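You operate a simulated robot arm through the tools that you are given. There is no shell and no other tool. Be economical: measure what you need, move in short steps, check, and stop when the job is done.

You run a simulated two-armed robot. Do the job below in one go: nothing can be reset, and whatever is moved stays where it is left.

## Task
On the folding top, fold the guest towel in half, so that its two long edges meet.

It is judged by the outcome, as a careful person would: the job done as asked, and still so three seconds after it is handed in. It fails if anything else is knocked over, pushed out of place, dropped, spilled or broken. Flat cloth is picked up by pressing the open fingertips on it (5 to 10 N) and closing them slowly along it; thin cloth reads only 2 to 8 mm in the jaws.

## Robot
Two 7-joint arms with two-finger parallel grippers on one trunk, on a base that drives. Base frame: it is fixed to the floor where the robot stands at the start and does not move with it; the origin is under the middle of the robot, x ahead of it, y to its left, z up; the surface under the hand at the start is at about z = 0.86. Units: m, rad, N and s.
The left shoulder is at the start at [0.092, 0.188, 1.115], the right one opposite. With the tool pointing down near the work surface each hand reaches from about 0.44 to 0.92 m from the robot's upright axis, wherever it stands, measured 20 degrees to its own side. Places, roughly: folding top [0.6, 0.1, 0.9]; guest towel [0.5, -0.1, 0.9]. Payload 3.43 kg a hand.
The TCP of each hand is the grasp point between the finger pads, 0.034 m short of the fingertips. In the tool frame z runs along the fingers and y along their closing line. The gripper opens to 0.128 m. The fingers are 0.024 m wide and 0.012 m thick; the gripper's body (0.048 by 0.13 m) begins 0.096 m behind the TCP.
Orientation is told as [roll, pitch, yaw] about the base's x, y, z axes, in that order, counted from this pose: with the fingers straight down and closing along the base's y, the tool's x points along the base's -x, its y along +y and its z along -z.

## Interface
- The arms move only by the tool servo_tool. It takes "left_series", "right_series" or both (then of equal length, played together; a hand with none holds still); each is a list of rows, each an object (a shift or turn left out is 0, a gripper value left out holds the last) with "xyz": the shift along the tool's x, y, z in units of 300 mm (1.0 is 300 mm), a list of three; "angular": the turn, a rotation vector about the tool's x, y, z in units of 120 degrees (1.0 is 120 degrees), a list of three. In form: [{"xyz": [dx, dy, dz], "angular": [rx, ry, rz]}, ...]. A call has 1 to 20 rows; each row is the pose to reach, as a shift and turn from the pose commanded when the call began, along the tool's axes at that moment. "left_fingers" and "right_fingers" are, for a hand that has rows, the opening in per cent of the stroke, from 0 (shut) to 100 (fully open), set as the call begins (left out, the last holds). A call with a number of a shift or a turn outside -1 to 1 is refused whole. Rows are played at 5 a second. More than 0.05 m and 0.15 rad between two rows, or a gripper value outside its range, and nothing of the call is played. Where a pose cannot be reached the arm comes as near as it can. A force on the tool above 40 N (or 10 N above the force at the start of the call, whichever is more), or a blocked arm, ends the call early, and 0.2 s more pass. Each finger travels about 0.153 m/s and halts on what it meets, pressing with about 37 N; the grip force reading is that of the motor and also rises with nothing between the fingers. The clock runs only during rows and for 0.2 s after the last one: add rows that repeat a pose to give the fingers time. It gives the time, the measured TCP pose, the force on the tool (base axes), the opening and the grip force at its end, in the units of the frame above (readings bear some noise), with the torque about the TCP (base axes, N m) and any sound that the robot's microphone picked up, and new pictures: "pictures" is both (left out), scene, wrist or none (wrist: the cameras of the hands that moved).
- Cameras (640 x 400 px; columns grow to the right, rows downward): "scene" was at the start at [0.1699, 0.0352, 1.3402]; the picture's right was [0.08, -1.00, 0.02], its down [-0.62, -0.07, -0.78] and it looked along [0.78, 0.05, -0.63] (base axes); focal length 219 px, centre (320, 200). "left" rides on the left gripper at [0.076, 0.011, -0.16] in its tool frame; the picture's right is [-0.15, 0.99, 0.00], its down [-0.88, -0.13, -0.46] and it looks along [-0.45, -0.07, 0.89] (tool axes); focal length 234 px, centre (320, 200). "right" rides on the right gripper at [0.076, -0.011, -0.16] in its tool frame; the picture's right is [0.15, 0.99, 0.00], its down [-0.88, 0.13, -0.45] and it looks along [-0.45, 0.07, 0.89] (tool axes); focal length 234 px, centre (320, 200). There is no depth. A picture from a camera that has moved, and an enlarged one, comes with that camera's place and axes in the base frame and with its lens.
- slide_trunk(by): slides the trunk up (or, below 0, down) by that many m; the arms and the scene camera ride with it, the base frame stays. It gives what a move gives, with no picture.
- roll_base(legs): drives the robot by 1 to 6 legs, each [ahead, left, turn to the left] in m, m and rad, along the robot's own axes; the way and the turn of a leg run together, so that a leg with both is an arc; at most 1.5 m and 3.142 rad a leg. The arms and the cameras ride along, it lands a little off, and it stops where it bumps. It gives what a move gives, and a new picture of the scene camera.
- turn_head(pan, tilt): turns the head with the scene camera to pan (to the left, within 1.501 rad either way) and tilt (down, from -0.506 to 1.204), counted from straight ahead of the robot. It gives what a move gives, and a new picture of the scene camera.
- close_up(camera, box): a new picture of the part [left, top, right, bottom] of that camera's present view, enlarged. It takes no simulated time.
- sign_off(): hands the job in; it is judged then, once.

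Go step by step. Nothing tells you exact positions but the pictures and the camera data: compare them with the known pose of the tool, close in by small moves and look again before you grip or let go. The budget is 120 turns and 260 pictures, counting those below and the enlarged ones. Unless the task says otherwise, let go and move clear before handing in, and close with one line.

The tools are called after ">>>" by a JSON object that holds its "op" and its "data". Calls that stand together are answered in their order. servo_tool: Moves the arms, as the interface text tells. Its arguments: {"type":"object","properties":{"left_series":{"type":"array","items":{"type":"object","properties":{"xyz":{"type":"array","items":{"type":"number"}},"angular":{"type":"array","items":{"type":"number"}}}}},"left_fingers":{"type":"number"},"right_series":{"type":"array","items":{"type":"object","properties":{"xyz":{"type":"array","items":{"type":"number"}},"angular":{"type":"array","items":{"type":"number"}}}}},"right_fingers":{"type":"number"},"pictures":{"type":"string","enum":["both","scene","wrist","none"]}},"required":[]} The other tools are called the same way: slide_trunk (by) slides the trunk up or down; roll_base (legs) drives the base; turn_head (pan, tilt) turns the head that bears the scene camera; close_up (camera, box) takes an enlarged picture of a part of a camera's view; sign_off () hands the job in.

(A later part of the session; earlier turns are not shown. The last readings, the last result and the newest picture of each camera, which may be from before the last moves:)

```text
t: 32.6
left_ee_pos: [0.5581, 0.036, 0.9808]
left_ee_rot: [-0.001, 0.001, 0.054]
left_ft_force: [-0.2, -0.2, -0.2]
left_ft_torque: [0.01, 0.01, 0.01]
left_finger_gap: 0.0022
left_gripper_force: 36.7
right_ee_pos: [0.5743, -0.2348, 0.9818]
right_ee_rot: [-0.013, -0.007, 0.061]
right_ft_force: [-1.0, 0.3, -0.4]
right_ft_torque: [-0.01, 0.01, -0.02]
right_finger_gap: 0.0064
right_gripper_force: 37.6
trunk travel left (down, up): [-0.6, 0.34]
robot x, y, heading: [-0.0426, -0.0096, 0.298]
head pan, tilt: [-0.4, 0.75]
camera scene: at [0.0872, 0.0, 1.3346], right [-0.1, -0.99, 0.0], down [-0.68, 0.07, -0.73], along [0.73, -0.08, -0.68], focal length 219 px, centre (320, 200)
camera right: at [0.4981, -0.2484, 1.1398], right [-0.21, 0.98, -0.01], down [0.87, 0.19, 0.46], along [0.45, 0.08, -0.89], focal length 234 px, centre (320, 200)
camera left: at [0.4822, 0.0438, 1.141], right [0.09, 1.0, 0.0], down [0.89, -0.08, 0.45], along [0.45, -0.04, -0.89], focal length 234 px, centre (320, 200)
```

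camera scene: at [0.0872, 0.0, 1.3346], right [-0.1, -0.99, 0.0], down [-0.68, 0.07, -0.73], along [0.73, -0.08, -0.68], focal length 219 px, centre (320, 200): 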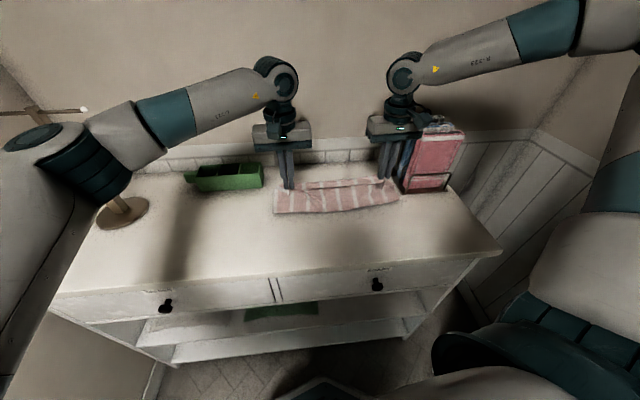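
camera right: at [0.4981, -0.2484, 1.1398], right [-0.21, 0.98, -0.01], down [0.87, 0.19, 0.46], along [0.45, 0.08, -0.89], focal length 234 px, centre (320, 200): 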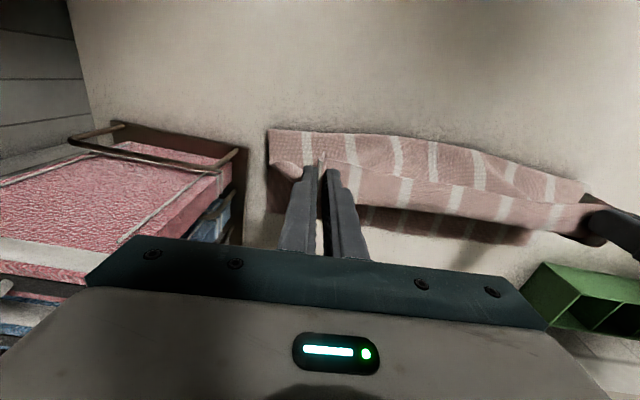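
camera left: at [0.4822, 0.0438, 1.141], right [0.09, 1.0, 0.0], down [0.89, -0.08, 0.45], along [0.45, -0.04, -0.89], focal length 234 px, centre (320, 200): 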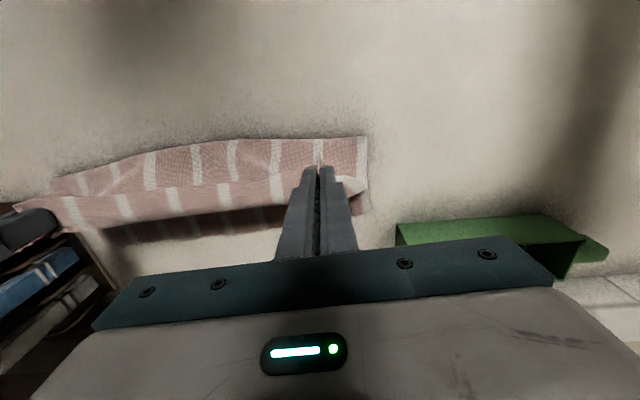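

Halfway over. Zooming in to see how the flap is hanging.

>>> {"op": "close_up", "data": {"camera": "scene", "box": [250, 140, 450, 265]}}

>>> {"op": "close_up", "data": {"camera": "right", "box": [240, 100, 640, 350]}}

```text
3.20 times, centred on (350, 202) of scene
camera zoom: at [0.0872, 0.0, 1.3346], right [-0.1, -0.99, 0.0], down [-0.68, 0.07, -0.73], along [0.73, -0.08, -0.68], focal length 700 px, centre (224, 192)
```

zoom: 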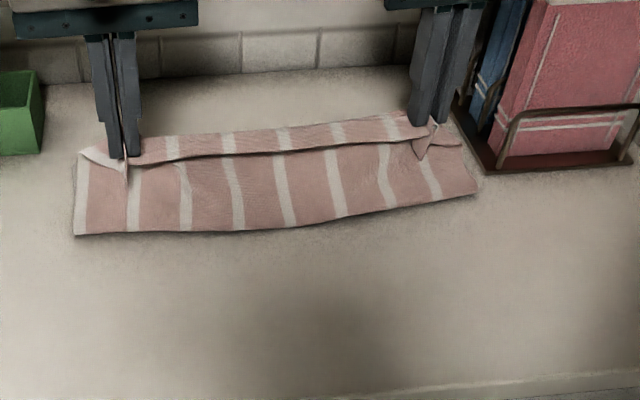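

```text
1.60 times, centred on (440, 225) of right
camera zoom: at [0.4981, -0.2484, 1.1398], right [-0.21, 0.98, -0.01], down [0.87, 0.19, 0.46], along [0.45, 0.08, -0.89], focal length 375 px, centre (128, 160)
```

zoom: 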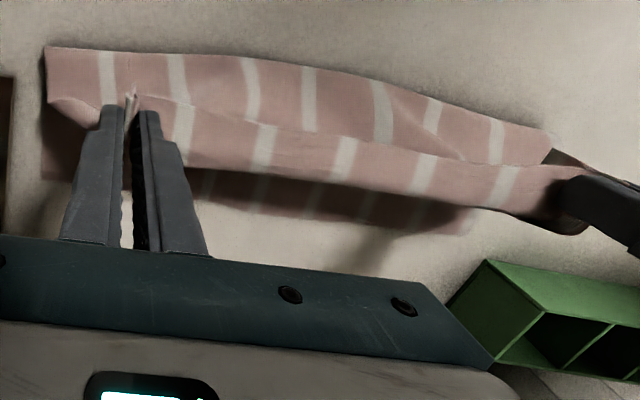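

The deep pinch (fingers overlapping about 27 mm of cloth) leaves a back-folded hem along the edge. I'll lay the flap back down and re-grip with only a few mm overlap so the edges can meet cleanly.

>>> {"op": "servo_tool", "data": {"left_series": [{"xyz": [0.05, 0, -0.013]}, {"xyz": [0.1, 0, -0.02]}, {"xyz": [0.15, 0, -0.02]}, {"xyz": [0.2, 0, -0.013]}, {"xyz": [0.25, 0, 0.002]}, {"xyz": [0.3, 0.003, 0.023]}, {"xyz": [0.352, 0.005, 0.06]}, {"xyz": [0.4, 0.007, 0.11]}, {"xyz": [0.434, 0.007, 0.15]}, {"xyz": [0.46, 0.009, 0.19]}, {"xyz": [0.472, 0.01, 0.23]}, {"xyz": [0.475, 0.01, 0.255]}, {"xyz": [0.475, 0.01, 0.265]}], "right_series": [{"xyz": [0.05, 0, -0.013]}, {"xyz": [0.1, 0, -0.02]}, {"xyz": [0.15, 0, -0.02]}, {"xyz": [0.2, 0, -0.013]}, {"xyz": [0.25, 0, 0.002]}, {"xyz": [0.3, -0.003, 0.023]}, {"xyz": [0.352, -0.005, 0.06]}, {"xyz": [0.4, -0.007, 0.11]}, {"xyz": [0.434, -0.007, 0.15]}, {"xyz": [0.46, -0.009, 0.19]}, {"xyz": [0.472, -0.01, 0.23]}, {"xyz": [0.475, -0.01, 0.255]}, {"xyz": [0.475, -0.01, 0.265]}], "pictures": "scene"}}

```text
t: 35.4
left_ee_pos: [0.4139, 0.0324, 0.9024]
left_ee_rot: [-0.002, 0.0, 0.055]
left_ft_force: [-0.3, -6.2, 2.2]
left_ft_torque: [-0.21, -0.02, -0.02]
left_finger_gap: 0.0024
left_gripper_force: 36.4
right_ee_pos: [0.4308, -0.2474, 0.9034]
right_ee_rot: [-0.012, -0.007, 0.061]
right_ft_force: [-0.1, 6.3, 0.5]
right_ft_torque: [0.27, -0.01, 0.05]
right_finger_gap: 0.0066
right_gripper_force: 36.4
trunk travel left (down, up): [-0.6, 0.34]
robot x, y, heading: [-0.0453, -0.0075, 0.294]
head pan, tilt: [-0.4, 0.75]
camera scene: at [0.0859, 0.0, 1.3348], right [-0.1, -0.99, 0.0], down [-0.68, 0.07, -0.73], along [0.73, -0.08, -0.68], focal length 219 px, centre (320, 200)
```

scene: 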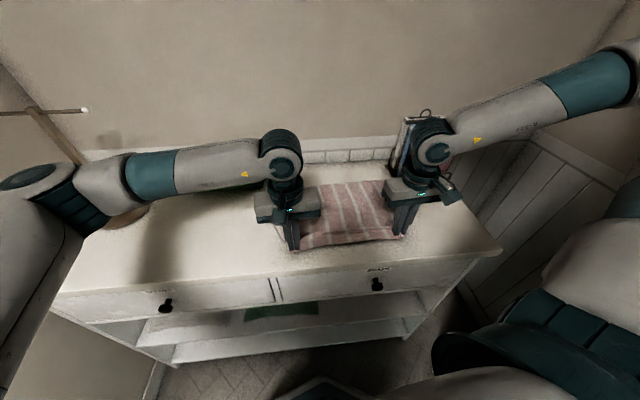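

Laid back. Releasing gently and lifting to look.

>>> {"op": "servo_tool", "data": {"left_series": [{"xyz": [0, 0, 0]}, {"xyz": [0, 0, 0]}, {"xyz": [0, 0, -0.05]}, {"xyz": [0, 0, -0.12]}, {"xyz": [0, 0, -0.2]}], "right_series": [{"xyz": [0, 0, 0]}, {"xyz": [0, 0, 0]}, {"xyz": [0, 0, -0.05]}, {"xyz": [0, 0, -0.12]}, {"xyz": [0, 0, -0.2]}], "left_fingers": 30, "right_fingers": 30}}

>>> {"op": "close_up", "data": {"camera": "scene", "box": [250, 150, 450, 275]}}

```text
t: 36.6
left_ee_pos: [0.4146, 0.0339, 0.9622]
left_ee_rot: [0.001, 0.0, 0.057]
left_ft_force: [-0.6, -0.2, 0.2]
left_ft_torque: [-0.04, -0.03, 0.0]
left_finger_gap: 0.0383
left_gripper_force: 0.0
right_ee_pos: [0.4307, -0.2463, 0.9599]
right_ee_rot: [-0.015, -0.008, 0.062]
right_ft_force: [-0.3, -0.4, 1.2]
right_ft_torque: [-0.02, -0.03, -0.01]
right_finger_gap: 0.0387
right_gripper_force: 0.1
trunk travel left (down, up): [-0.6, 0.34]
robot x, y, heading: [-0.0446, -0.0044, 0.292]
head pan, tilt: [-0.4, 0.75]
camera scene: at [0.0852, 0.0, 1.3348], right [-0.1, -0.99, 0.0], down [-0.68, 0.07, -0.73], along [0.73, -0.08, -0.68], focal length 219 px, centre (320, 200)
camera right: at [0.3549, -0.2595, 1.1197], right [-0.21, 0.98, -0.01], down [0.87, 0.19, 0.46], along [0.45, 0.08, -0.89], focal length 234 px, centre (320, 200)
camera left: at [0.3381, 0.0398, 1.1223], right [0.09, 1.0, 0.0], down [0.89, -0.08, 0.46], along [0.45, -0.04, -0.89], focal length 234 px, centre (320, 200)
```

scene: 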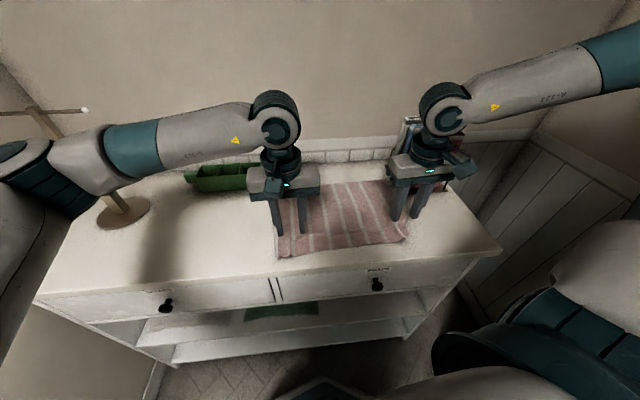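
right: 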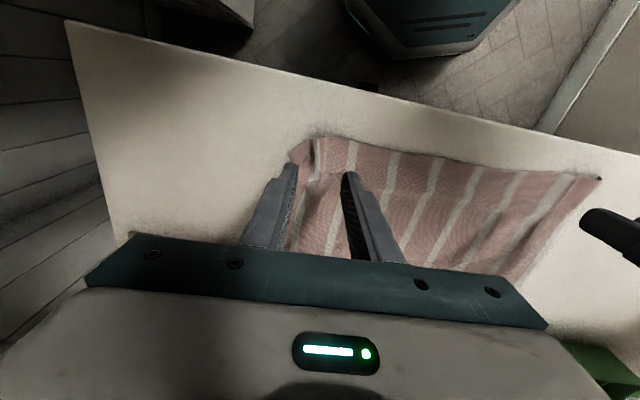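
left: 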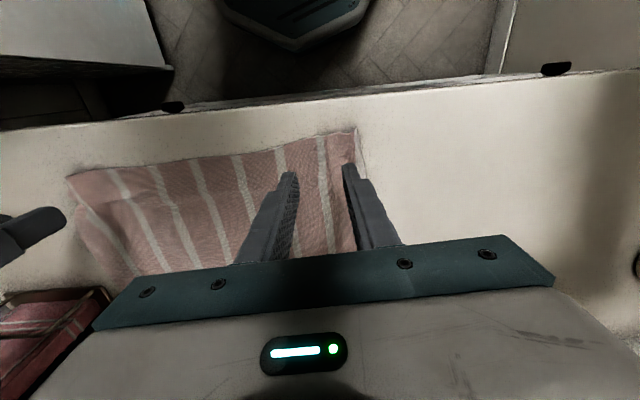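

```text
3.20 times, centred on (350, 212) of scene
camera zoom: at [0.0852, 0.0, 1.3348], right [-0.1, -0.99, 0.0], down [-0.68, 0.07, -0.73], along [0.73, -0.08, -0.68], focal length 700 px, centre (224, 160)
```

zoom: 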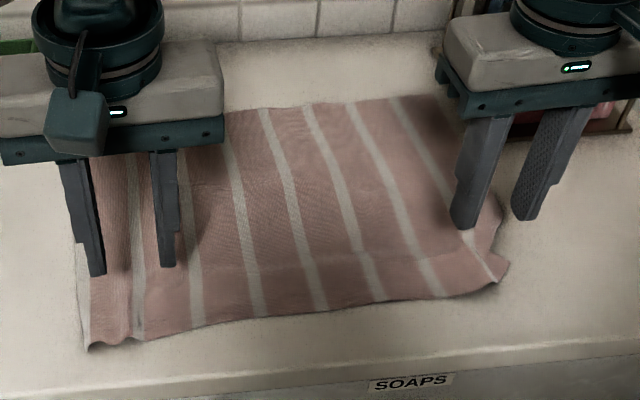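

The near edge is now at about x 0.391 (left) and 0.410 (right). I'll check the right corner, which looks curled.

>>> {"op": "close_up", "data": {"camera": "right", "box": [240, 110, 440, 235]}}

>>> {"op": "close_up", "data": {"camera": "left", "box": [220, 110, 420, 235]}}

```text
3.20 times, centred on (340, 172) of right
camera zoom: at [0.3549, -0.2595, 1.1197], right [-0.21, 0.98, -0.01], down [0.87, 0.19, 0.46], along [0.45, 0.08, -0.89], focal length 749 px, centre (256, 288)
```

zoom: 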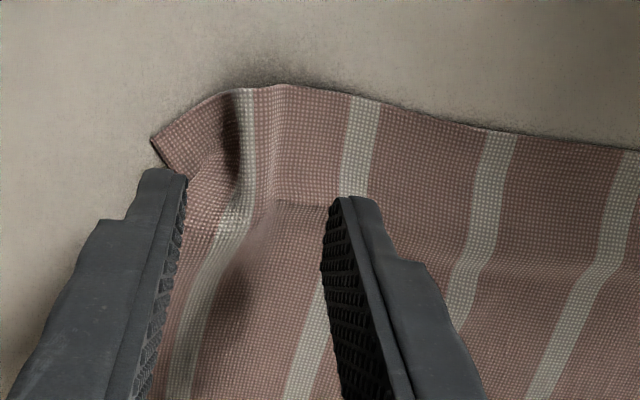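

```text
3.20 times, centred on (320, 172) of left
camera zoom: at [0.3381, 0.0398, 1.1223], right [0.09, 1.0, 0.0], down [0.89, -0.08, 0.46], along [0.45, -0.04, -0.89], focal length 749 px, centre (320, 288)
```

zoom: 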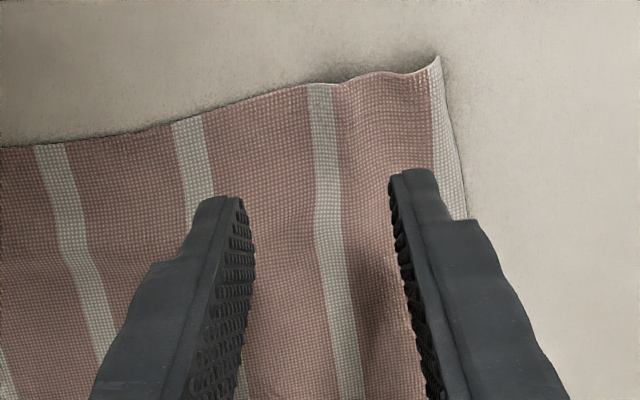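

Re-gripping with about 8 mm overlap: shifting both hands toward the robot and descending to just above contact.

>>> {"op": "servo_tool", "data": {"left_series": [{"xyz": [0.05, 0, 0]}, {"xyz": [0.093, 0, 0.03]}, {"xyz": [0.093, 0, 0.12]}, {"xyz": [0.093, 0, 0.19]}, {"xyz": [0.093, 0, 0.207]}, {"xyz": [0.093, 0, 0.207]}], "right_series": [{"xyz": [0.05, 0, 0]}, {"xyz": [0.082, 0, 0.03]}, {"xyz": [0.082, 0, 0.12]}, {"xyz": [0.082, 0, 0.18]}, {"xyz": [0.082, 0, 0.196]}, {"xyz": [0.082, 0, 0.196]}], "pictures": "wrist"}}

>>> {"op": "close_up", "data": {"camera": "right", "box": [240, 110, 440, 235]}}

>>> {"op": "close_up", "data": {"camera": "left", "box": [220, 110, 420, 235]}}

```text
t: 38.0
left_ee_pos: [0.387, 0.0318, 0.9003]
left_ee_rot: [0.0, -0.001, 0.056]
left_ft_force: [-0.6, -0.3, -0.1]
left_ft_torque: [-0.01, 0.0, 0.01]
left_finger_gap: 0.0383
left_gripper_force: 0.0
right_ee_pos: [0.4074, -0.2487, 0.9048]
right_ee_rot: [-0.013, -0.008, 0.061]
right_ft_force: [-0.9, 0.5, -0.3]
right_ft_torque: [-0.02, 0.0, -0.02]
right_finger_gap: 0.0383
right_gripper_force: 0.1
trunk travel left (down, up): [-0.6, 0.34]
robot x, y, heading: [-0.0432, -0.0035, 0.294]
head pan, tilt: [-0.4, 0.75]
camera right: at [0.331, -0.2623, 1.0619], right [-0.21, 0.98, -0.01], down [0.87, 0.19, 0.46], along [0.45, 0.08, -0.89], focal length 234 px, centre (320, 200)
camera left: at [0.3094, 0.0377, 1.0604], right [0.09, 1.0, 0.0], down [0.89, -0.08, 0.46], along [0.45, -0.04, -0.89], focal length 234 px, centre (320, 200)
```

right: 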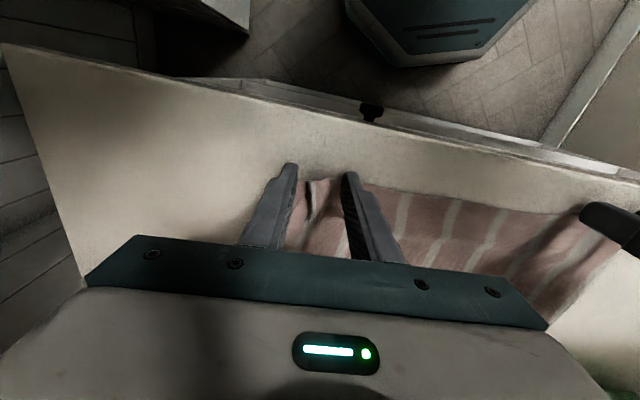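
left: 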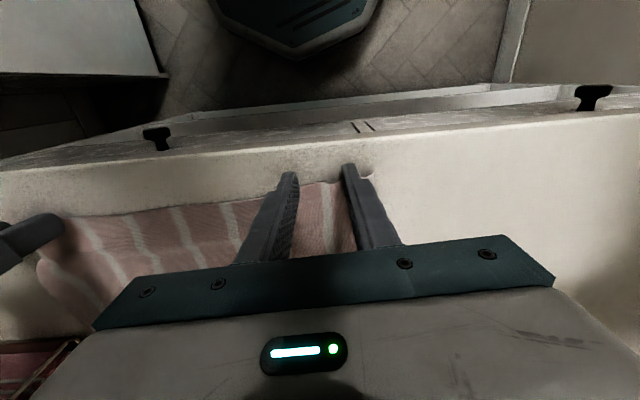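

```text
3.20 times, centred on (340, 172) of right
camera zoom: at [0.331, -0.2623, 1.0619], right [-0.21, 0.98, -0.01], down [0.87, 0.19, 0.46], along [0.45, 0.08, -0.89], focal length 749 px, centre (256, 288)
```

zoom: 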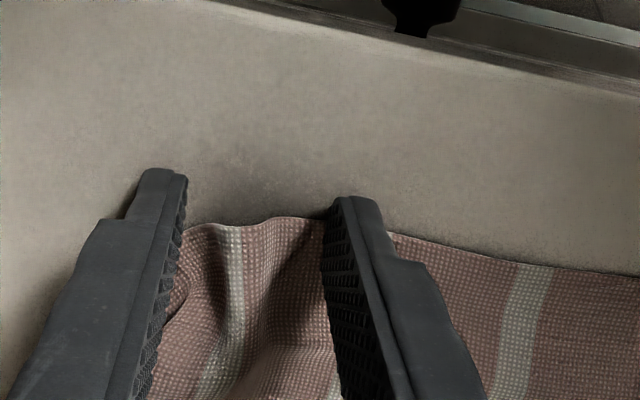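

```text
3.20 times, centred on (320, 172) of left
camera zoom: at [0.3094, 0.0377, 1.0604], right [0.09, 1.0, 0.0], down [0.89, -0.08, 0.46], along [0.45, -0.04, -0.89], focal length 749 px, centre (320, 288)
```

zoom: 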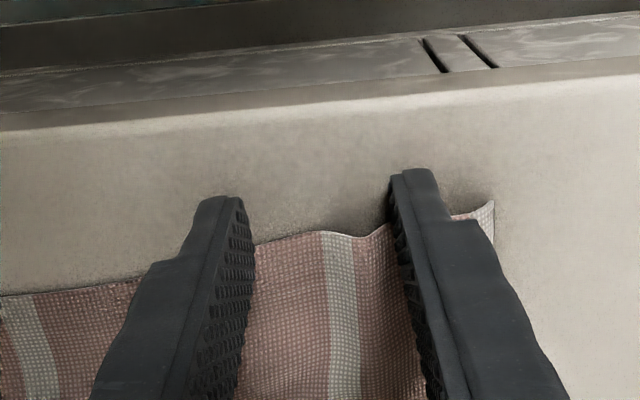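

Overlaps look like 7–15 mm, good. Pressing down gently.

>>> {"op": "servo_tool", "data": {"left_series": [{"xyz": [0, 0, 0.006]}, {"xyz": [0, 0, 0.012]}, {"xyz": [0, 0, 0.012]}], "right_series": [{"xyz": [0, 0, 0.01]}, {"xyz": [0, 0, 0.02]}, {"xyz": [0, 0, 0.02]}], "pictures": "none"}}

```text
t: 38.8
left_ee_pos: [0.3844, 0.0313, 0.8969]
left_ee_rot: [0.0, -0.001, 0.056]
left_ft_force: [-0.4, -0.5, 1.3]
left_ft_torque: [0.01, 0.01, 0.02]
left_finger_gap: 0.0382
left_gripper_force: 0.0
right_ee_pos: [0.4075, -0.2488, 0.8968]
right_ee_rot: [-0.013, -0.007, 0.062]
right_ft_force: [0.7, 0.3, -0.4]
right_ft_torque: [0.02, 0.0, -0.03]
right_finger_gap: 0.0385
right_gripper_force: 0.0
trunk travel left (down, up): [-0.6, 0.34]
robot x, y, heading: [-0.0435, -0.0053, 0.298]
head pan, tilt: [-0.4, 0.75]
```

>>> {"op": "servo_tool", "data": {"left_series": [{"xyz": [0, 0, 0.002]}, {"xyz": [0, 0, 0.003]}], "right_series": [{"xyz": [0, 0, 0.003]}, {"xyz": [0, 0, 0.005]}], "pictures": "none"}}

```text
t: 39.4
left_ee_pos: [0.3849, 0.0303, 0.896]
left_ee_rot: [0.0, 0.0, 0.055]
left_ft_force: [0.1, 0.2, 0.8]
left_ft_torque: [0.03, 0.0, -0.02]
left_finger_gap: 0.0383
left_gripper_force: 0.2
right_ee_pos: [0.4086, -0.248, 0.8968]
right_ee_rot: [-0.012, -0.008, 0.062]
right_ft_force: [-0.2, 0.3, 0.8]
right_ft_torque: [0.03, -0.02, -0.04]
right_finger_gap: 0.0384
right_gripper_force: 0.0
trunk travel left (down, up): [-0.6, 0.34]
robot x, y, heading: [-0.0487, -0.0076, 0.297]
head pan, tilt: [-0.4, 0.75]
```

Just touching; a hair lower.

>>> {"op": "servo_tool", "data": {"left_series": [{"xyz": [0, 0, 0.002]}, {"xyz": [0, 0, 0.003]}], "right_series": [{"xyz": [0, 0, 0.002]}, {"xyz": [0, 0, 0.004]}], "pictures": "none"}}

```text
t: 40.0
left_ee_pos: [0.3846, 0.0305, 0.896]
left_ee_rot: [-0.002, 0.0, 0.057]
left_ft_force: [1.4, 1.0, 3.2]
left_ft_torque: [0.05, 0.0, 0.03]
left_finger_gap: 0.0385
left_gripper_force: 0.4
right_ee_pos: [0.4073, -0.2488, 0.8964]
right_ee_rot: [-0.011, -0.011, 0.061]
right_ft_force: [1.9, 0.9, 10.5]
right_ft_torque: [0.27, -0.13, -0.03]
right_finger_gap: 0.0381
right_gripper_force: 0.1
trunk travel left (down, up): [-0.6, 0.34]
robot x, y, heading: [-0.0461, -0.009, 0.296]
head pan, tilt: [-0.4, 0.75]
```

Right is at 10 N. Pressing the left slightly more and starting to close.

>>> {"op": "servo_tool", "data": {"left_series": [{"xyz": [0, 0, 0.0015]}, {"xyz": [0, 0, 0.002]}], "right_series": [{"xyz": [0, 0, 0]}, {"xyz": [0, 0, 0]}], "left_fingers": 25, "right_fingers": 25, "pictures": "none"}}

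>>> {"op": "servo_tool", "data": {"left_series": [{"xyz": [0, 0, 0]}], "right_series": [{"xyz": [0, 0, 0]}], "left_fingers": 19, "right_fingers": 19, "pictures": "none"}}

>>> {"op": "servo_tool", "data": {"left_series": [{"xyz": [0, 0, 0]}], "right_series": [{"xyz": [0, 0, 0]}], "left_fingers": 13, "right_fingers": 13, "pictures": "wrist"}}

```text
t: 40.6
left_ee_pos: [0.385, 0.0307, 0.8955]
left_ee_rot: [-0.003, -0.001, 0.056]
left_ft_force: [1.2, 0.5, 9.6]
left_ft_torque: [0.02, -0.12, 0.03]
left_finger_gap: 0.0315
left_gripper_force: 0.0
right_ee_pos: [0.4068, -0.2495, 0.8951]
right_ee_rot: [-0.014, -0.009, 0.061]
right_ft_force: [2.3, -1.7, 12.8]
right_ft_torque: [0.24, -0.15, -0.05]
right_finger_gap: 0.0309
right_gripper_force: 0.1
trunk travel left (down, up): [-0.6, 0.34]
robot x, y, heading: [-0.047, -0.0046, 0.296]
head pan, tilt: [-0.4, 0.75]
```

```text
t: 41.0
left_ee_pos: [0.3849, 0.0298, 0.8956]
left_ee_rot: [-0.003, -0.003, 0.056]
left_ft_force: [0.8, -1.0, 11.7]
left_ft_torque: [-0.02, -0.2, 0.0]
left_finger_gap: 0.0241
left_gripper_force: 0.1
right_ee_pos: [0.407, -0.2494, 0.8963]
right_ee_rot: [-0.011, -0.008, 0.062]
right_ft_force: [0.0, -0.8, 12.8]
right_ft_torque: [0.15, -0.06, -0.01]
right_finger_gap: 0.0237
right_gripper_force: 0.0
trunk travel left (down, up): [-0.6, 0.34]
robot x, y, heading: [-0.0452, -0.0048, 0.29]
head pan, tilt: [-0.4, 0.75]
```

```text
t: 41.4
left_ee_pos: [0.385, 0.0304, 0.895]
left_ee_rot: [-0.002, 0.0, 0.056]
left_ft_force: [1.1, -1.9, 15.4]
left_ft_torque: [0.02, -0.17, -0.02]
left_finger_gap: 0.0163
left_gripper_force: 0.1
right_ee_pos: [0.4068, -0.2482, 0.8954]
right_ee_rot: [-0.013, -0.009, 0.062]
right_ft_force: [-0.1, 0.8, 11.4]
right_ft_torque: [0.19, -0.03, 0.01]
right_finger_gap: 0.0168
right_gripper_force: 0.2
trunk travel left (down, up): [-0.6, 0.34]
robot x, y, heading: [-0.04, -0.0045, 0.296]
head pan, tilt: [-0.4, 0.75]
camera right: at [0.3299, -0.2628, 1.0535], right [-0.21, 0.98, -0.01], down [0.87, 0.19, 0.46], along [0.45, 0.08, -0.89], focal length 234 px, centre (320, 200)
camera left: at [0.3082, 0.0376, 1.0553], right [0.09, 1.0, 0.0], down [0.89, -0.08, 0.46], along [0.46, -0.04, -0.89], focal length 234 px, centre (320, 200)
```

right: 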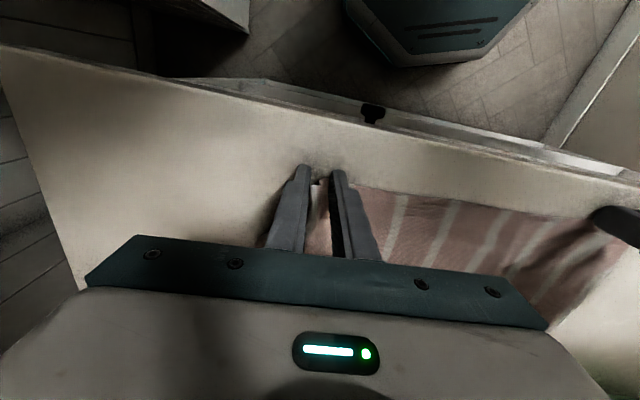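
left: 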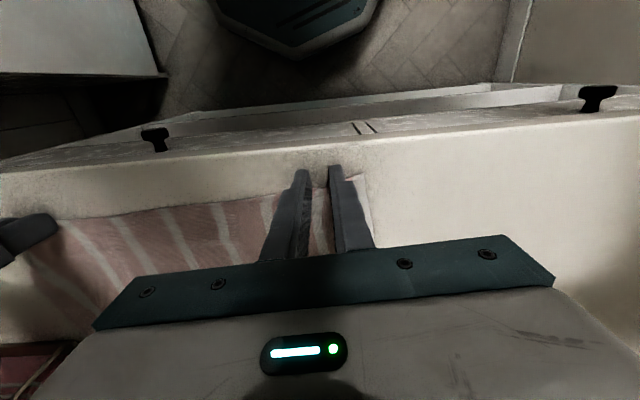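

>>> {"op": "servo_tool", "data": {"left_series": [{"xyz": [0, 0, -0.001]}], "right_series": [{"xyz": [0, 0, 0]}], "left_fingers": 7, "right_fingers": 7, "pictures": "none"}}

>>> {"op": "servo_tool", "data": {"left_series": [{"xyz": [0, 0, 0]}, {"xyz": [0, 0, 0]}], "right_series": [{"xyz": [0, 0, 0]}, {"xyz": [0, 0, 0]}], "left_fingers": 0, "right_fingers": 0, "pictures": "none"}}

>>> {"op": "servo_tool", "data": {"left_series": [{"xyz": [0, 0, -0.03]}, {"xyz": [0, 0, -0.07]}, {"xyz": [0, 0, -0.1]}], "right_series": [{"xyz": [0, 0, -0.03]}, {"xyz": [0, 0, -0.07]}, {"xyz": [0, 0, -0.1]}]}}

```text
t: 41.8
left_ee_pos: [0.3838, 0.0315, 0.8947]
left_ee_rot: [-0.002, 0.0, 0.057]
left_ft_force: [-0.3, -4.1, 12.8]
left_ft_torque: [-0.15, -0.13, -0.07]
left_finger_gap: 0.0058
left_gripper_force: 5.2
right_ee_pos: [0.4056, -0.2493, 0.895]
right_ee_rot: [-0.013, -0.007, 0.06]
right_ft_force: [-0.6, 1.5, 11.0]
right_ft_torque: [0.25, -0.04, 0.01]
right_finger_gap: 0.0108
right_gripper_force: 1.7
trunk travel left (down, up): [-0.6, 0.34]
robot x, y, heading: [-0.0484, -0.0052, 0.294]
head pan, tilt: [-0.4, 0.75]
```

```text
t: 42.4
left_ee_pos: [0.3854, 0.0303, 0.896]
left_ee_rot: [-0.003, 0.001, 0.057]
left_ft_force: [-0.7, -9.5, 12.8]
left_ft_torque: [-0.33, -0.12, -0.14]
left_finger_gap: 0.0021
left_gripper_force: 37.4
right_ee_pos: [0.4056, -0.249, 0.8949]
right_ee_rot: [-0.013, -0.007, 0.061]
right_ft_force: [-0.6, 10.7, 7.2]
right_ft_torque: [0.44, -0.02, 0.11]
right_finger_gap: 0.0022
right_gripper_force: 37.1
trunk travel left (down, up): [-0.6, 0.34]
robot x, y, heading: [-0.0468, -0.0075, 0.294]
head pan, tilt: [-0.4, 0.75]
```

```text
t: 43.2
left_ee_pos: [0.3864, 0.0314, 0.9246]
left_ee_rot: [0.0, -0.001, 0.056]
left_ft_force: [1.0, -9.2, -0.5]
left_ft_torque: [-0.28, -0.01, -0.15]
left_finger_gap: 0.0021
left_gripper_force: 37.1
right_ee_pos: [0.4079, -0.2492, 0.9245]
right_ee_rot: [-0.012, -0.006, 0.061]
right_ft_force: [-0.9, 8.9, -0.5]
right_ft_torque: [0.32, 0.0, 0.09]
right_finger_gap: 0.0021
right_gripper_force: 36.9
trunk travel left (down, up): [-0.6, 0.34]
robot x, y, heading: [-0.0445, -0.0072, 0.294]
head pan, tilt: [-0.4, 0.75]
camera scene: at [0.0863, 0.0, 1.3347], right [-0.1, -0.99, 0.0], down [-0.68, 0.07, -0.73], along [0.73, -0.08, -0.68], focal length 219 px, centre (320, 200)
camera right: at [0.3312, -0.2627, 1.0824], right [-0.21, 0.98, -0.01], down [0.87, 0.19, 0.46], along [0.45, 0.08, -0.89], focal length 234 px, centre (320, 200)
camera left: at [0.3101, 0.0376, 1.0847], right [0.09, 1.0, 0.0], down [0.89, -0.08, 0.46], along [0.45, -0.04, -0.89], focal length 234 px, centre (320, 200)
```

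scene: 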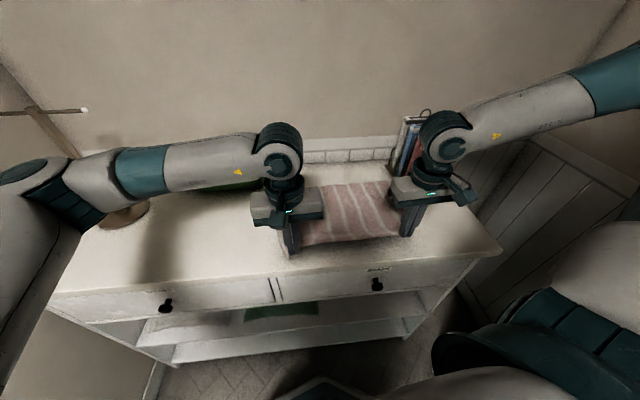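
right: 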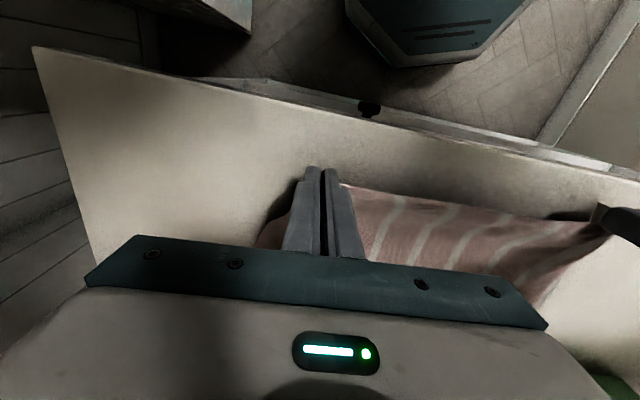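
left: 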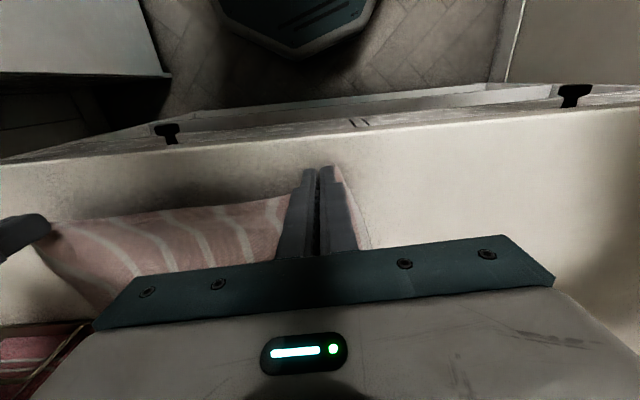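

Both grips hold. Carrying the edge over the fold line in an arc sized for the half width (about 0.135 m).

>>> {"op": "servo_tool", "data": {"left_series": [{"xyz": [-0.05, -0.005, -0.087]}, {"xyz": [-0.1, -0.01, -0.157]}, {"xyz": [-0.15, -0.01, -0.205]}, {"xyz": [-0.2, -0.01, -0.24]}, {"xyz": [-0.25, -0.01, -0.263]}, {"xyz": [-0.3, -0.01, -0.283]}, {"xyz": [-0.36, -0.01, -0.295]}, {"xyz": [-0.42, -0.01, -0.3]}, {"xyz": [-0.477, -0.01, -0.297]}, {"xyz": [-0.533, -0.01, -0.287]}, {"xyz": [-0.583, -0.01, -0.27]}, {"xyz": [-0.633, -0.01, -0.243]}], "right_series": [{"xyz": [-0.05, 0.005, -0.087]}, {"xyz": [-0.1, 0.01, -0.157]}, {"xyz": [-0.15, 0.01, -0.205]}, {"xyz": [-0.2, 0.01, -0.24]}, {"xyz": [-0.25, 0.01, -0.263]}, {"xyz": [-0.3, 0.01, -0.283]}, {"xyz": [-0.36, 0.01, -0.295]}, {"xyz": [-0.42, 0.01, -0.3]}, {"xyz": [-0.477, 0.01, -0.297]}, {"xyz": [-0.533, 0.01, -0.287]}, {"xyz": [-0.583, 0.01, -0.27]}, {"xyz": [-0.633, 0.01, -0.243]}]}}

>>> {"op": "close_up", "data": {"camera": "scene", "box": [250, 140, 450, 265]}}

>>> {"op": "close_up", "data": {"camera": "right", "box": [240, 100, 640, 350]}}

```text
t: 45.8
left_ee_pos: [0.5758, 0.0382, 0.9967]
left_ee_rot: [-0.001, 0.002, 0.055]
left_ft_force: [0.5, -2.5, 0.8]
left_ft_torque: [-0.08, 0.0, -0.04]
left_finger_gap: 0.0019
left_gripper_force: 36.7
right_ee_pos: [0.5973, -0.2326, 0.9985]
right_ee_rot: [-0.012, -0.006, 0.06]
right_ft_force: [0.1, 2.6, 0.4]
right_ft_torque: [0.09, 0.04, 0.02]
right_finger_gap: 0.0025
right_gripper_force: 37.1
trunk travel left (down, up): [-0.6, 0.34]
robot x, y, heading: [-0.0426, -0.0062, 0.294]
head pan, tilt: [-0.4, 0.75]
camera scene: at [0.0876, 0.0001, 1.3346], right [-0.1, -0.99, 0.0], down [-0.68, 0.07, -0.73], along [0.73, -0.08, -0.68], focal length 219 px, centre (320, 200)
camera right: at [0.5206, -0.2467, 1.1567], right [-0.21, 0.98, -0.01], down [0.87, 0.19, 0.46], along [0.45, 0.08, -0.89], focal length 234 px, centre (320, 200)
camera left: at [0.5005, 0.0441, 1.1572], right [0.09, 1.0, 0.0], down [0.89, -0.08, 0.45], along [0.45, -0.04, -0.89], focal length 234 px, centre (320, 200)
```

scene: 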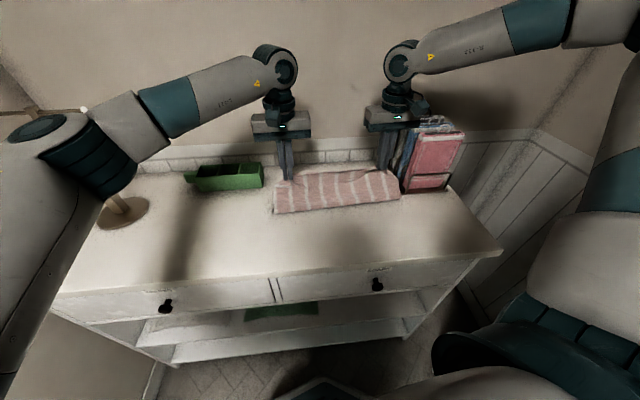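
right: 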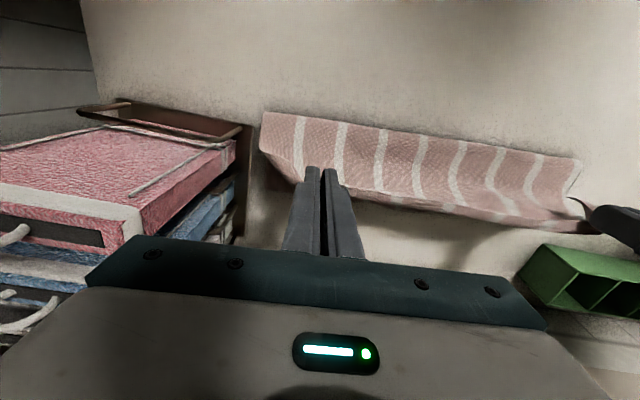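
left: 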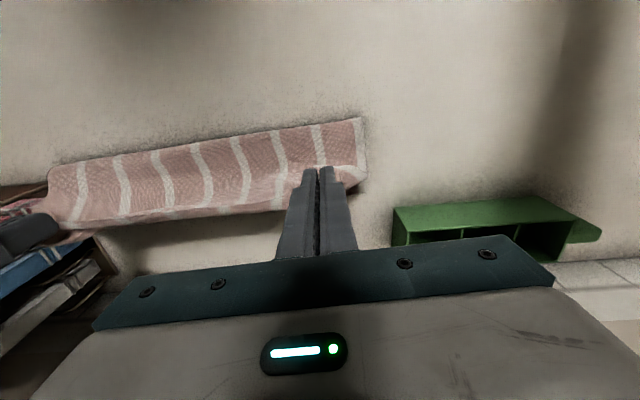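

```text
3.20 times, centred on (350, 202) of scene
camera zoom: at [0.0876, 0.0001, 1.3346], right [-0.1, -0.99, 0.0], down [-0.68, 0.07, -0.73], along [0.73, -0.08, -0.68], focal length 700 px, centre (224, 192)
```

zoom: 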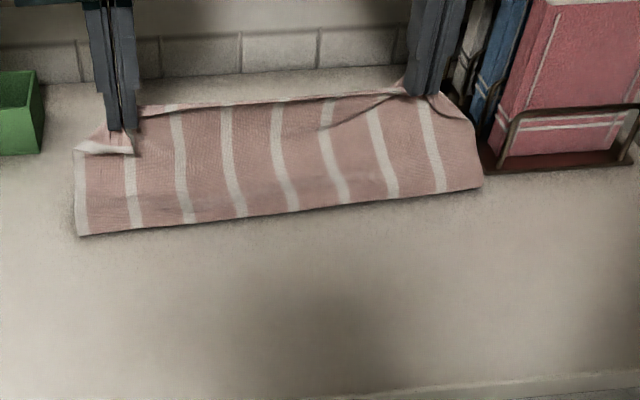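

```text
1.60 times, centred on (440, 225) of right
camera zoom: at [0.5206, -0.2467, 1.1567], right [-0.21, 0.98, -0.01], down [0.87, 0.19, 0.46], along [0.45, 0.08, -0.89], focal length 375 px, centre (128, 160)
```

zoom: 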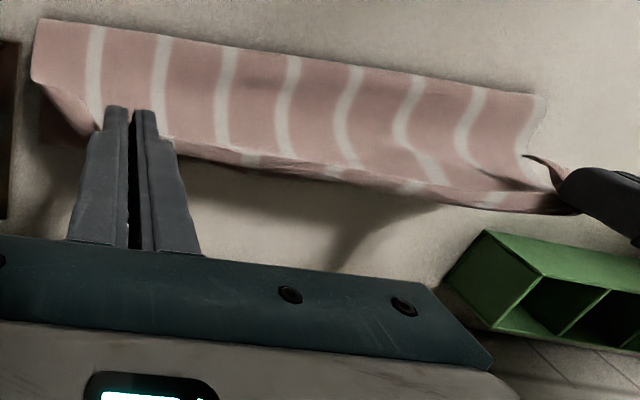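

The fold is clean now with only a small turned edge. Lowering the edge onto the far edge.

>>> {"op": "servo_tool", "data": {"left_series": [{"xyz": [-0.044, 0, 0.026]}, {"xyz": [-0.084, 0, 0.06]}, {"xyz": [-0.12, 0, 0.103]}, {"xyz": [-0.15, 0, 0.146]}, {"xyz": [-0.174, 0, 0.19]}, {"xyz": [-0.19, 0, 0.236]}, {"xyz": [-0.2, 0, 0.283]}, {"xyz": [-0.207, 0, 0.305]}], "right_series": [{"xyz": [-0.044, 0, 0.026]}, {"xyz": [-0.084, 0, 0.06]}, {"xyz": [-0.12, 0, 0.103]}, {"xyz": [-0.15, 0, 0.146]}, {"xyz": [-0.174, 0, 0.19]}, {"xyz": [-0.19, 0, 0.236]}, {"xyz": [-0.2, 0, 0.283]}, {"xyz": [-0.207, 0, 0.305]}]}}

>>> {"op": "close_up", "data": {"camera": "scene", "box": [250, 120, 450, 245]}}

>>> {"op": "close_up", "data": {"camera": "right", "box": [240, 100, 640, 350]}}

>>> {"op": "close_up", "data": {"camera": "left", "box": [0, 100, 400, 350]}}

```text
t: 47.6
left_ee_pos: [0.6381, 0.0427, 0.9069]
left_ee_rot: [-0.001, 0.001, 0.055]
left_ft_force: [0.8, -2.3, -0.1]
left_ft_torque: [-0.12, 0.01, -0.05]
left_finger_gap: 0.0019
left_gripper_force: 36.4
right_ee_pos: [0.658, -0.2297, 0.9068]
right_ee_rot: [-0.013, -0.009, 0.06]
right_ft_force: [0.2, 3.7, -0.2]
right_ft_torque: [0.13, 0.03, 0.05]
right_finger_gap: 0.0022
right_gripper_force: 37.2
trunk travel left (down, up): [-0.6, 0.34]
robot x, y, heading: [-0.0464, -0.0033, 0.297]
head pan, tilt: [-0.4, 0.75]
camera scene: at [0.0865, 0.0001, 1.3347], right [-0.1, -0.99, 0.0], down [-0.68, 0.07, -0.73], along [0.73, -0.08, -0.68], focal length 219 px, centre (320, 200)
camera right: at [0.5826, -0.2441, 1.0655], right [-0.21, 0.98, -0.01], down [0.87, 0.19, 0.46], along [0.45, 0.08, -0.89], focal length 234 px, centre (320, 200)
camera left: at [0.5617, 0.0486, 1.0664], right [0.09, 1.0, 0.0], down [0.89, -0.08, 0.46], along [0.45, -0.04, -0.89], focal length 234 px, centre (320, 200)
```

scene: 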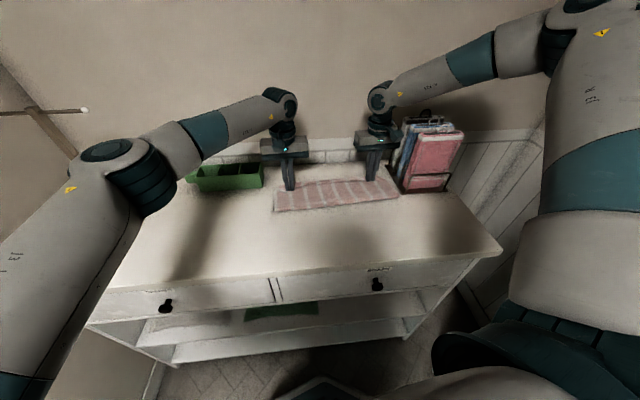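
right: 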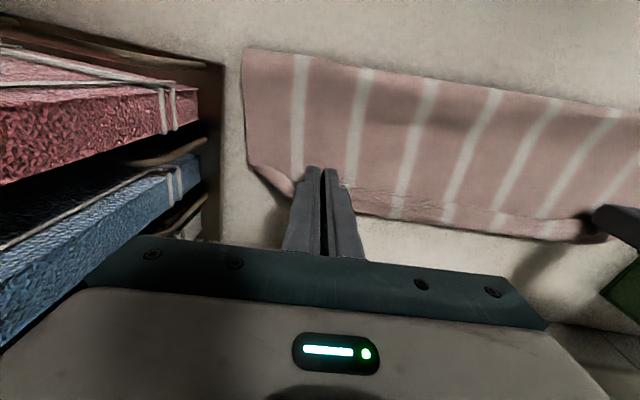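
left: 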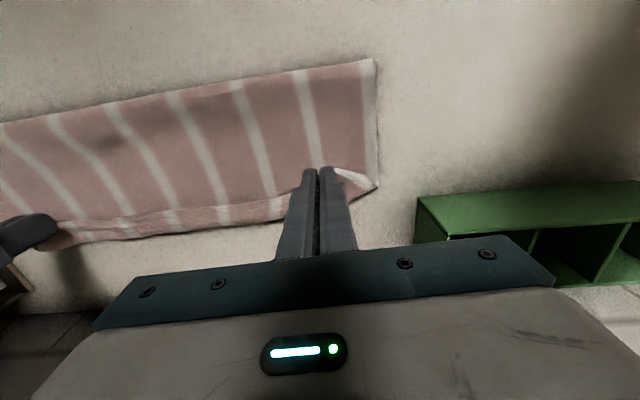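

```text
3.20 times, centred on (350, 182) of scene
camera zoom: at [0.0865, 0.0001, 1.3347], right [-0.1, -0.99, 0.0], down [-0.68, 0.07, -0.73], along [0.73, -0.08, -0.68], focal length 700 px, centre (224, 256)
```

zoom: 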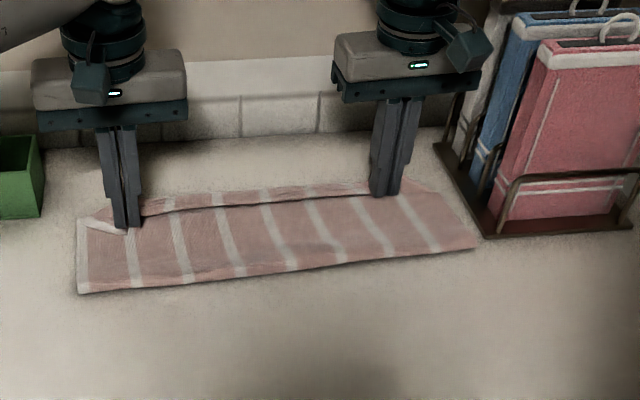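

```text
1.60 times, centred on (440, 225) of right
camera zoom: at [0.5826, -0.2441, 1.0655], right [-0.21, 0.98, -0.01], down [0.87, 0.19, 0.46], along [0.45, 0.08, -0.89], focal length 375 px, centre (128, 160)
```

zoom: 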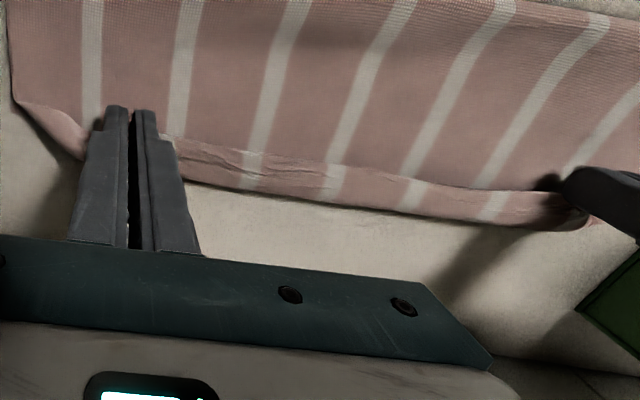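

```text
1.60 times, centred on (200, 225) of left
camera zoom: at [0.5617, 0.0486, 1.0664], right [0.09, 1.0, 0.0], down [0.89, -0.08, 0.46], along [0.45, -0.04, -0.89], focal length 375 px, centre (512, 160)
```

zoom: 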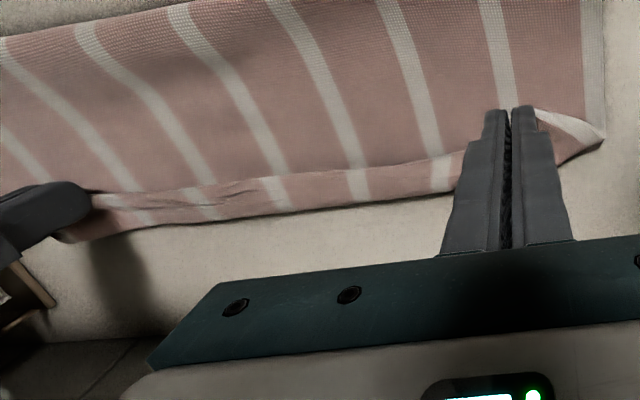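

The lower layer appears to have slid about 15 mm forward, so I'll advance the edge by about 13 mm to match it, then lower to contact.

>>> {"op": "servo_tool", "data": {"left_series": [{"xyz": [-0.02, 0, 0]}, {"xyz": [-0.043, 0, 0.005]}, {"xyz": [-0.043, 0, 0.015]}], "right_series": [{"xyz": [-0.02, 0, 0]}, {"xyz": [-0.043, 0, 0.005]}, {"xyz": [-0.043, 0, 0.015]}]}}

>>> {"op": "close_up", "data": {"camera": "right", "box": [240, 100, 640, 350]}}

>>> {"op": "close_up", "data": {"camera": "scene", "box": [250, 120, 450, 245]}}

```text
t: 48.4
left_ee_pos: [0.6505, 0.0421, 0.9025]
left_ee_rot: [-0.001, 0.001, 0.056]
left_ft_force: [0.4, -3.3, -0.1]
left_ft_torque: [-0.11, -0.02, -0.04]
left_finger_gap: 0.0021
left_gripper_force: 36.8
right_ee_pos: [0.6714, -0.2291, 0.9029]
right_ee_rot: [-0.011, -0.007, 0.061]
right_ft_force: [0.1, 3.9, -0.2]
right_ft_torque: [0.11, -0.01, 0.02]
right_finger_gap: 0.0026
right_gripper_force: 37.4
trunk travel left (down, up): [-0.6, 0.34]
robot x, y, heading: [-0.0421, -0.0038, 0.294]
head pan, tilt: [-0.4, 0.75]
camera scene: at [0.0863, 0.0003, 1.3348], right [-0.1, -0.99, 0.0], down [-0.68, 0.07, -0.73], along [0.73, -0.08, -0.68], focal length 219 px, centre (320, 200)
camera right: at [0.5956, -0.243, 1.0611], right [-0.21, 0.98, -0.01], down [0.87, 0.19, 0.46], along [0.45, 0.08, -0.89], focal length 234 px, centre (320, 200)
camera left: at [0.5743, 0.0494, 1.0619], right [0.09, 1.0, 0.0], down [0.89, -0.08, 0.45], along [0.45, -0.04, -0.89], focal length 234 px, centre (320, 200)
```

scene: 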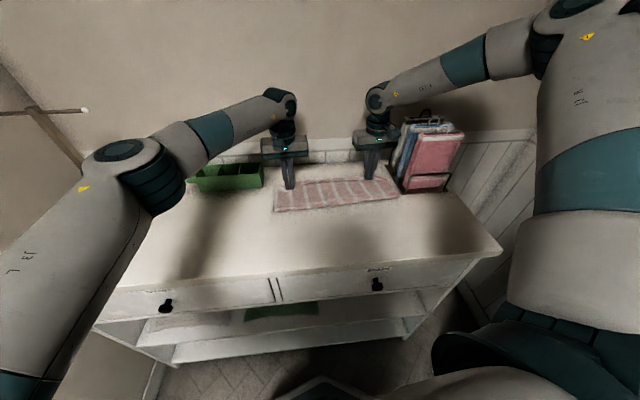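
right: 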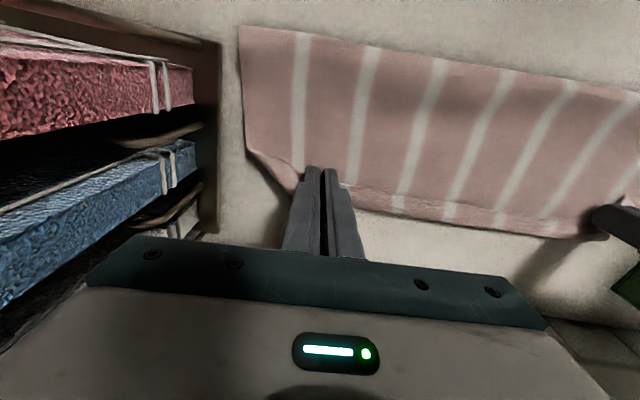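
left: 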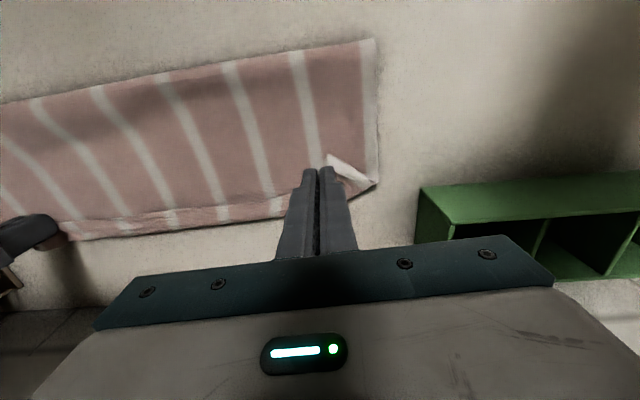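

```text
1.60 times, centred on (440, 225) of right
camera zoom: at [0.5956, -0.243, 1.0611], right [-0.21, 0.98, -0.01], down [0.87, 0.19, 0.46], along [0.45, 0.08, -0.89], focal length 375 px, centre (128, 160)
```

zoom: 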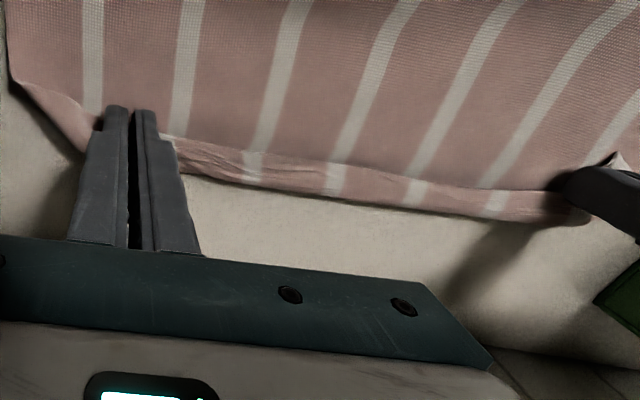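

```text
3.20 times, centred on (350, 182) of scene
camera zoom: at [0.0863, 0.0003, 1.3348], right [-0.1, -0.99, 0.0], down [-0.68, 0.07, -0.73], along [0.73, -0.08, -0.68], focal length 700 px, centre (224, 256)
```

zoom: 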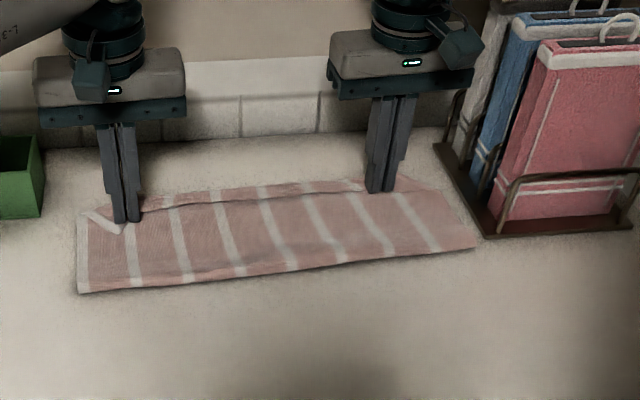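

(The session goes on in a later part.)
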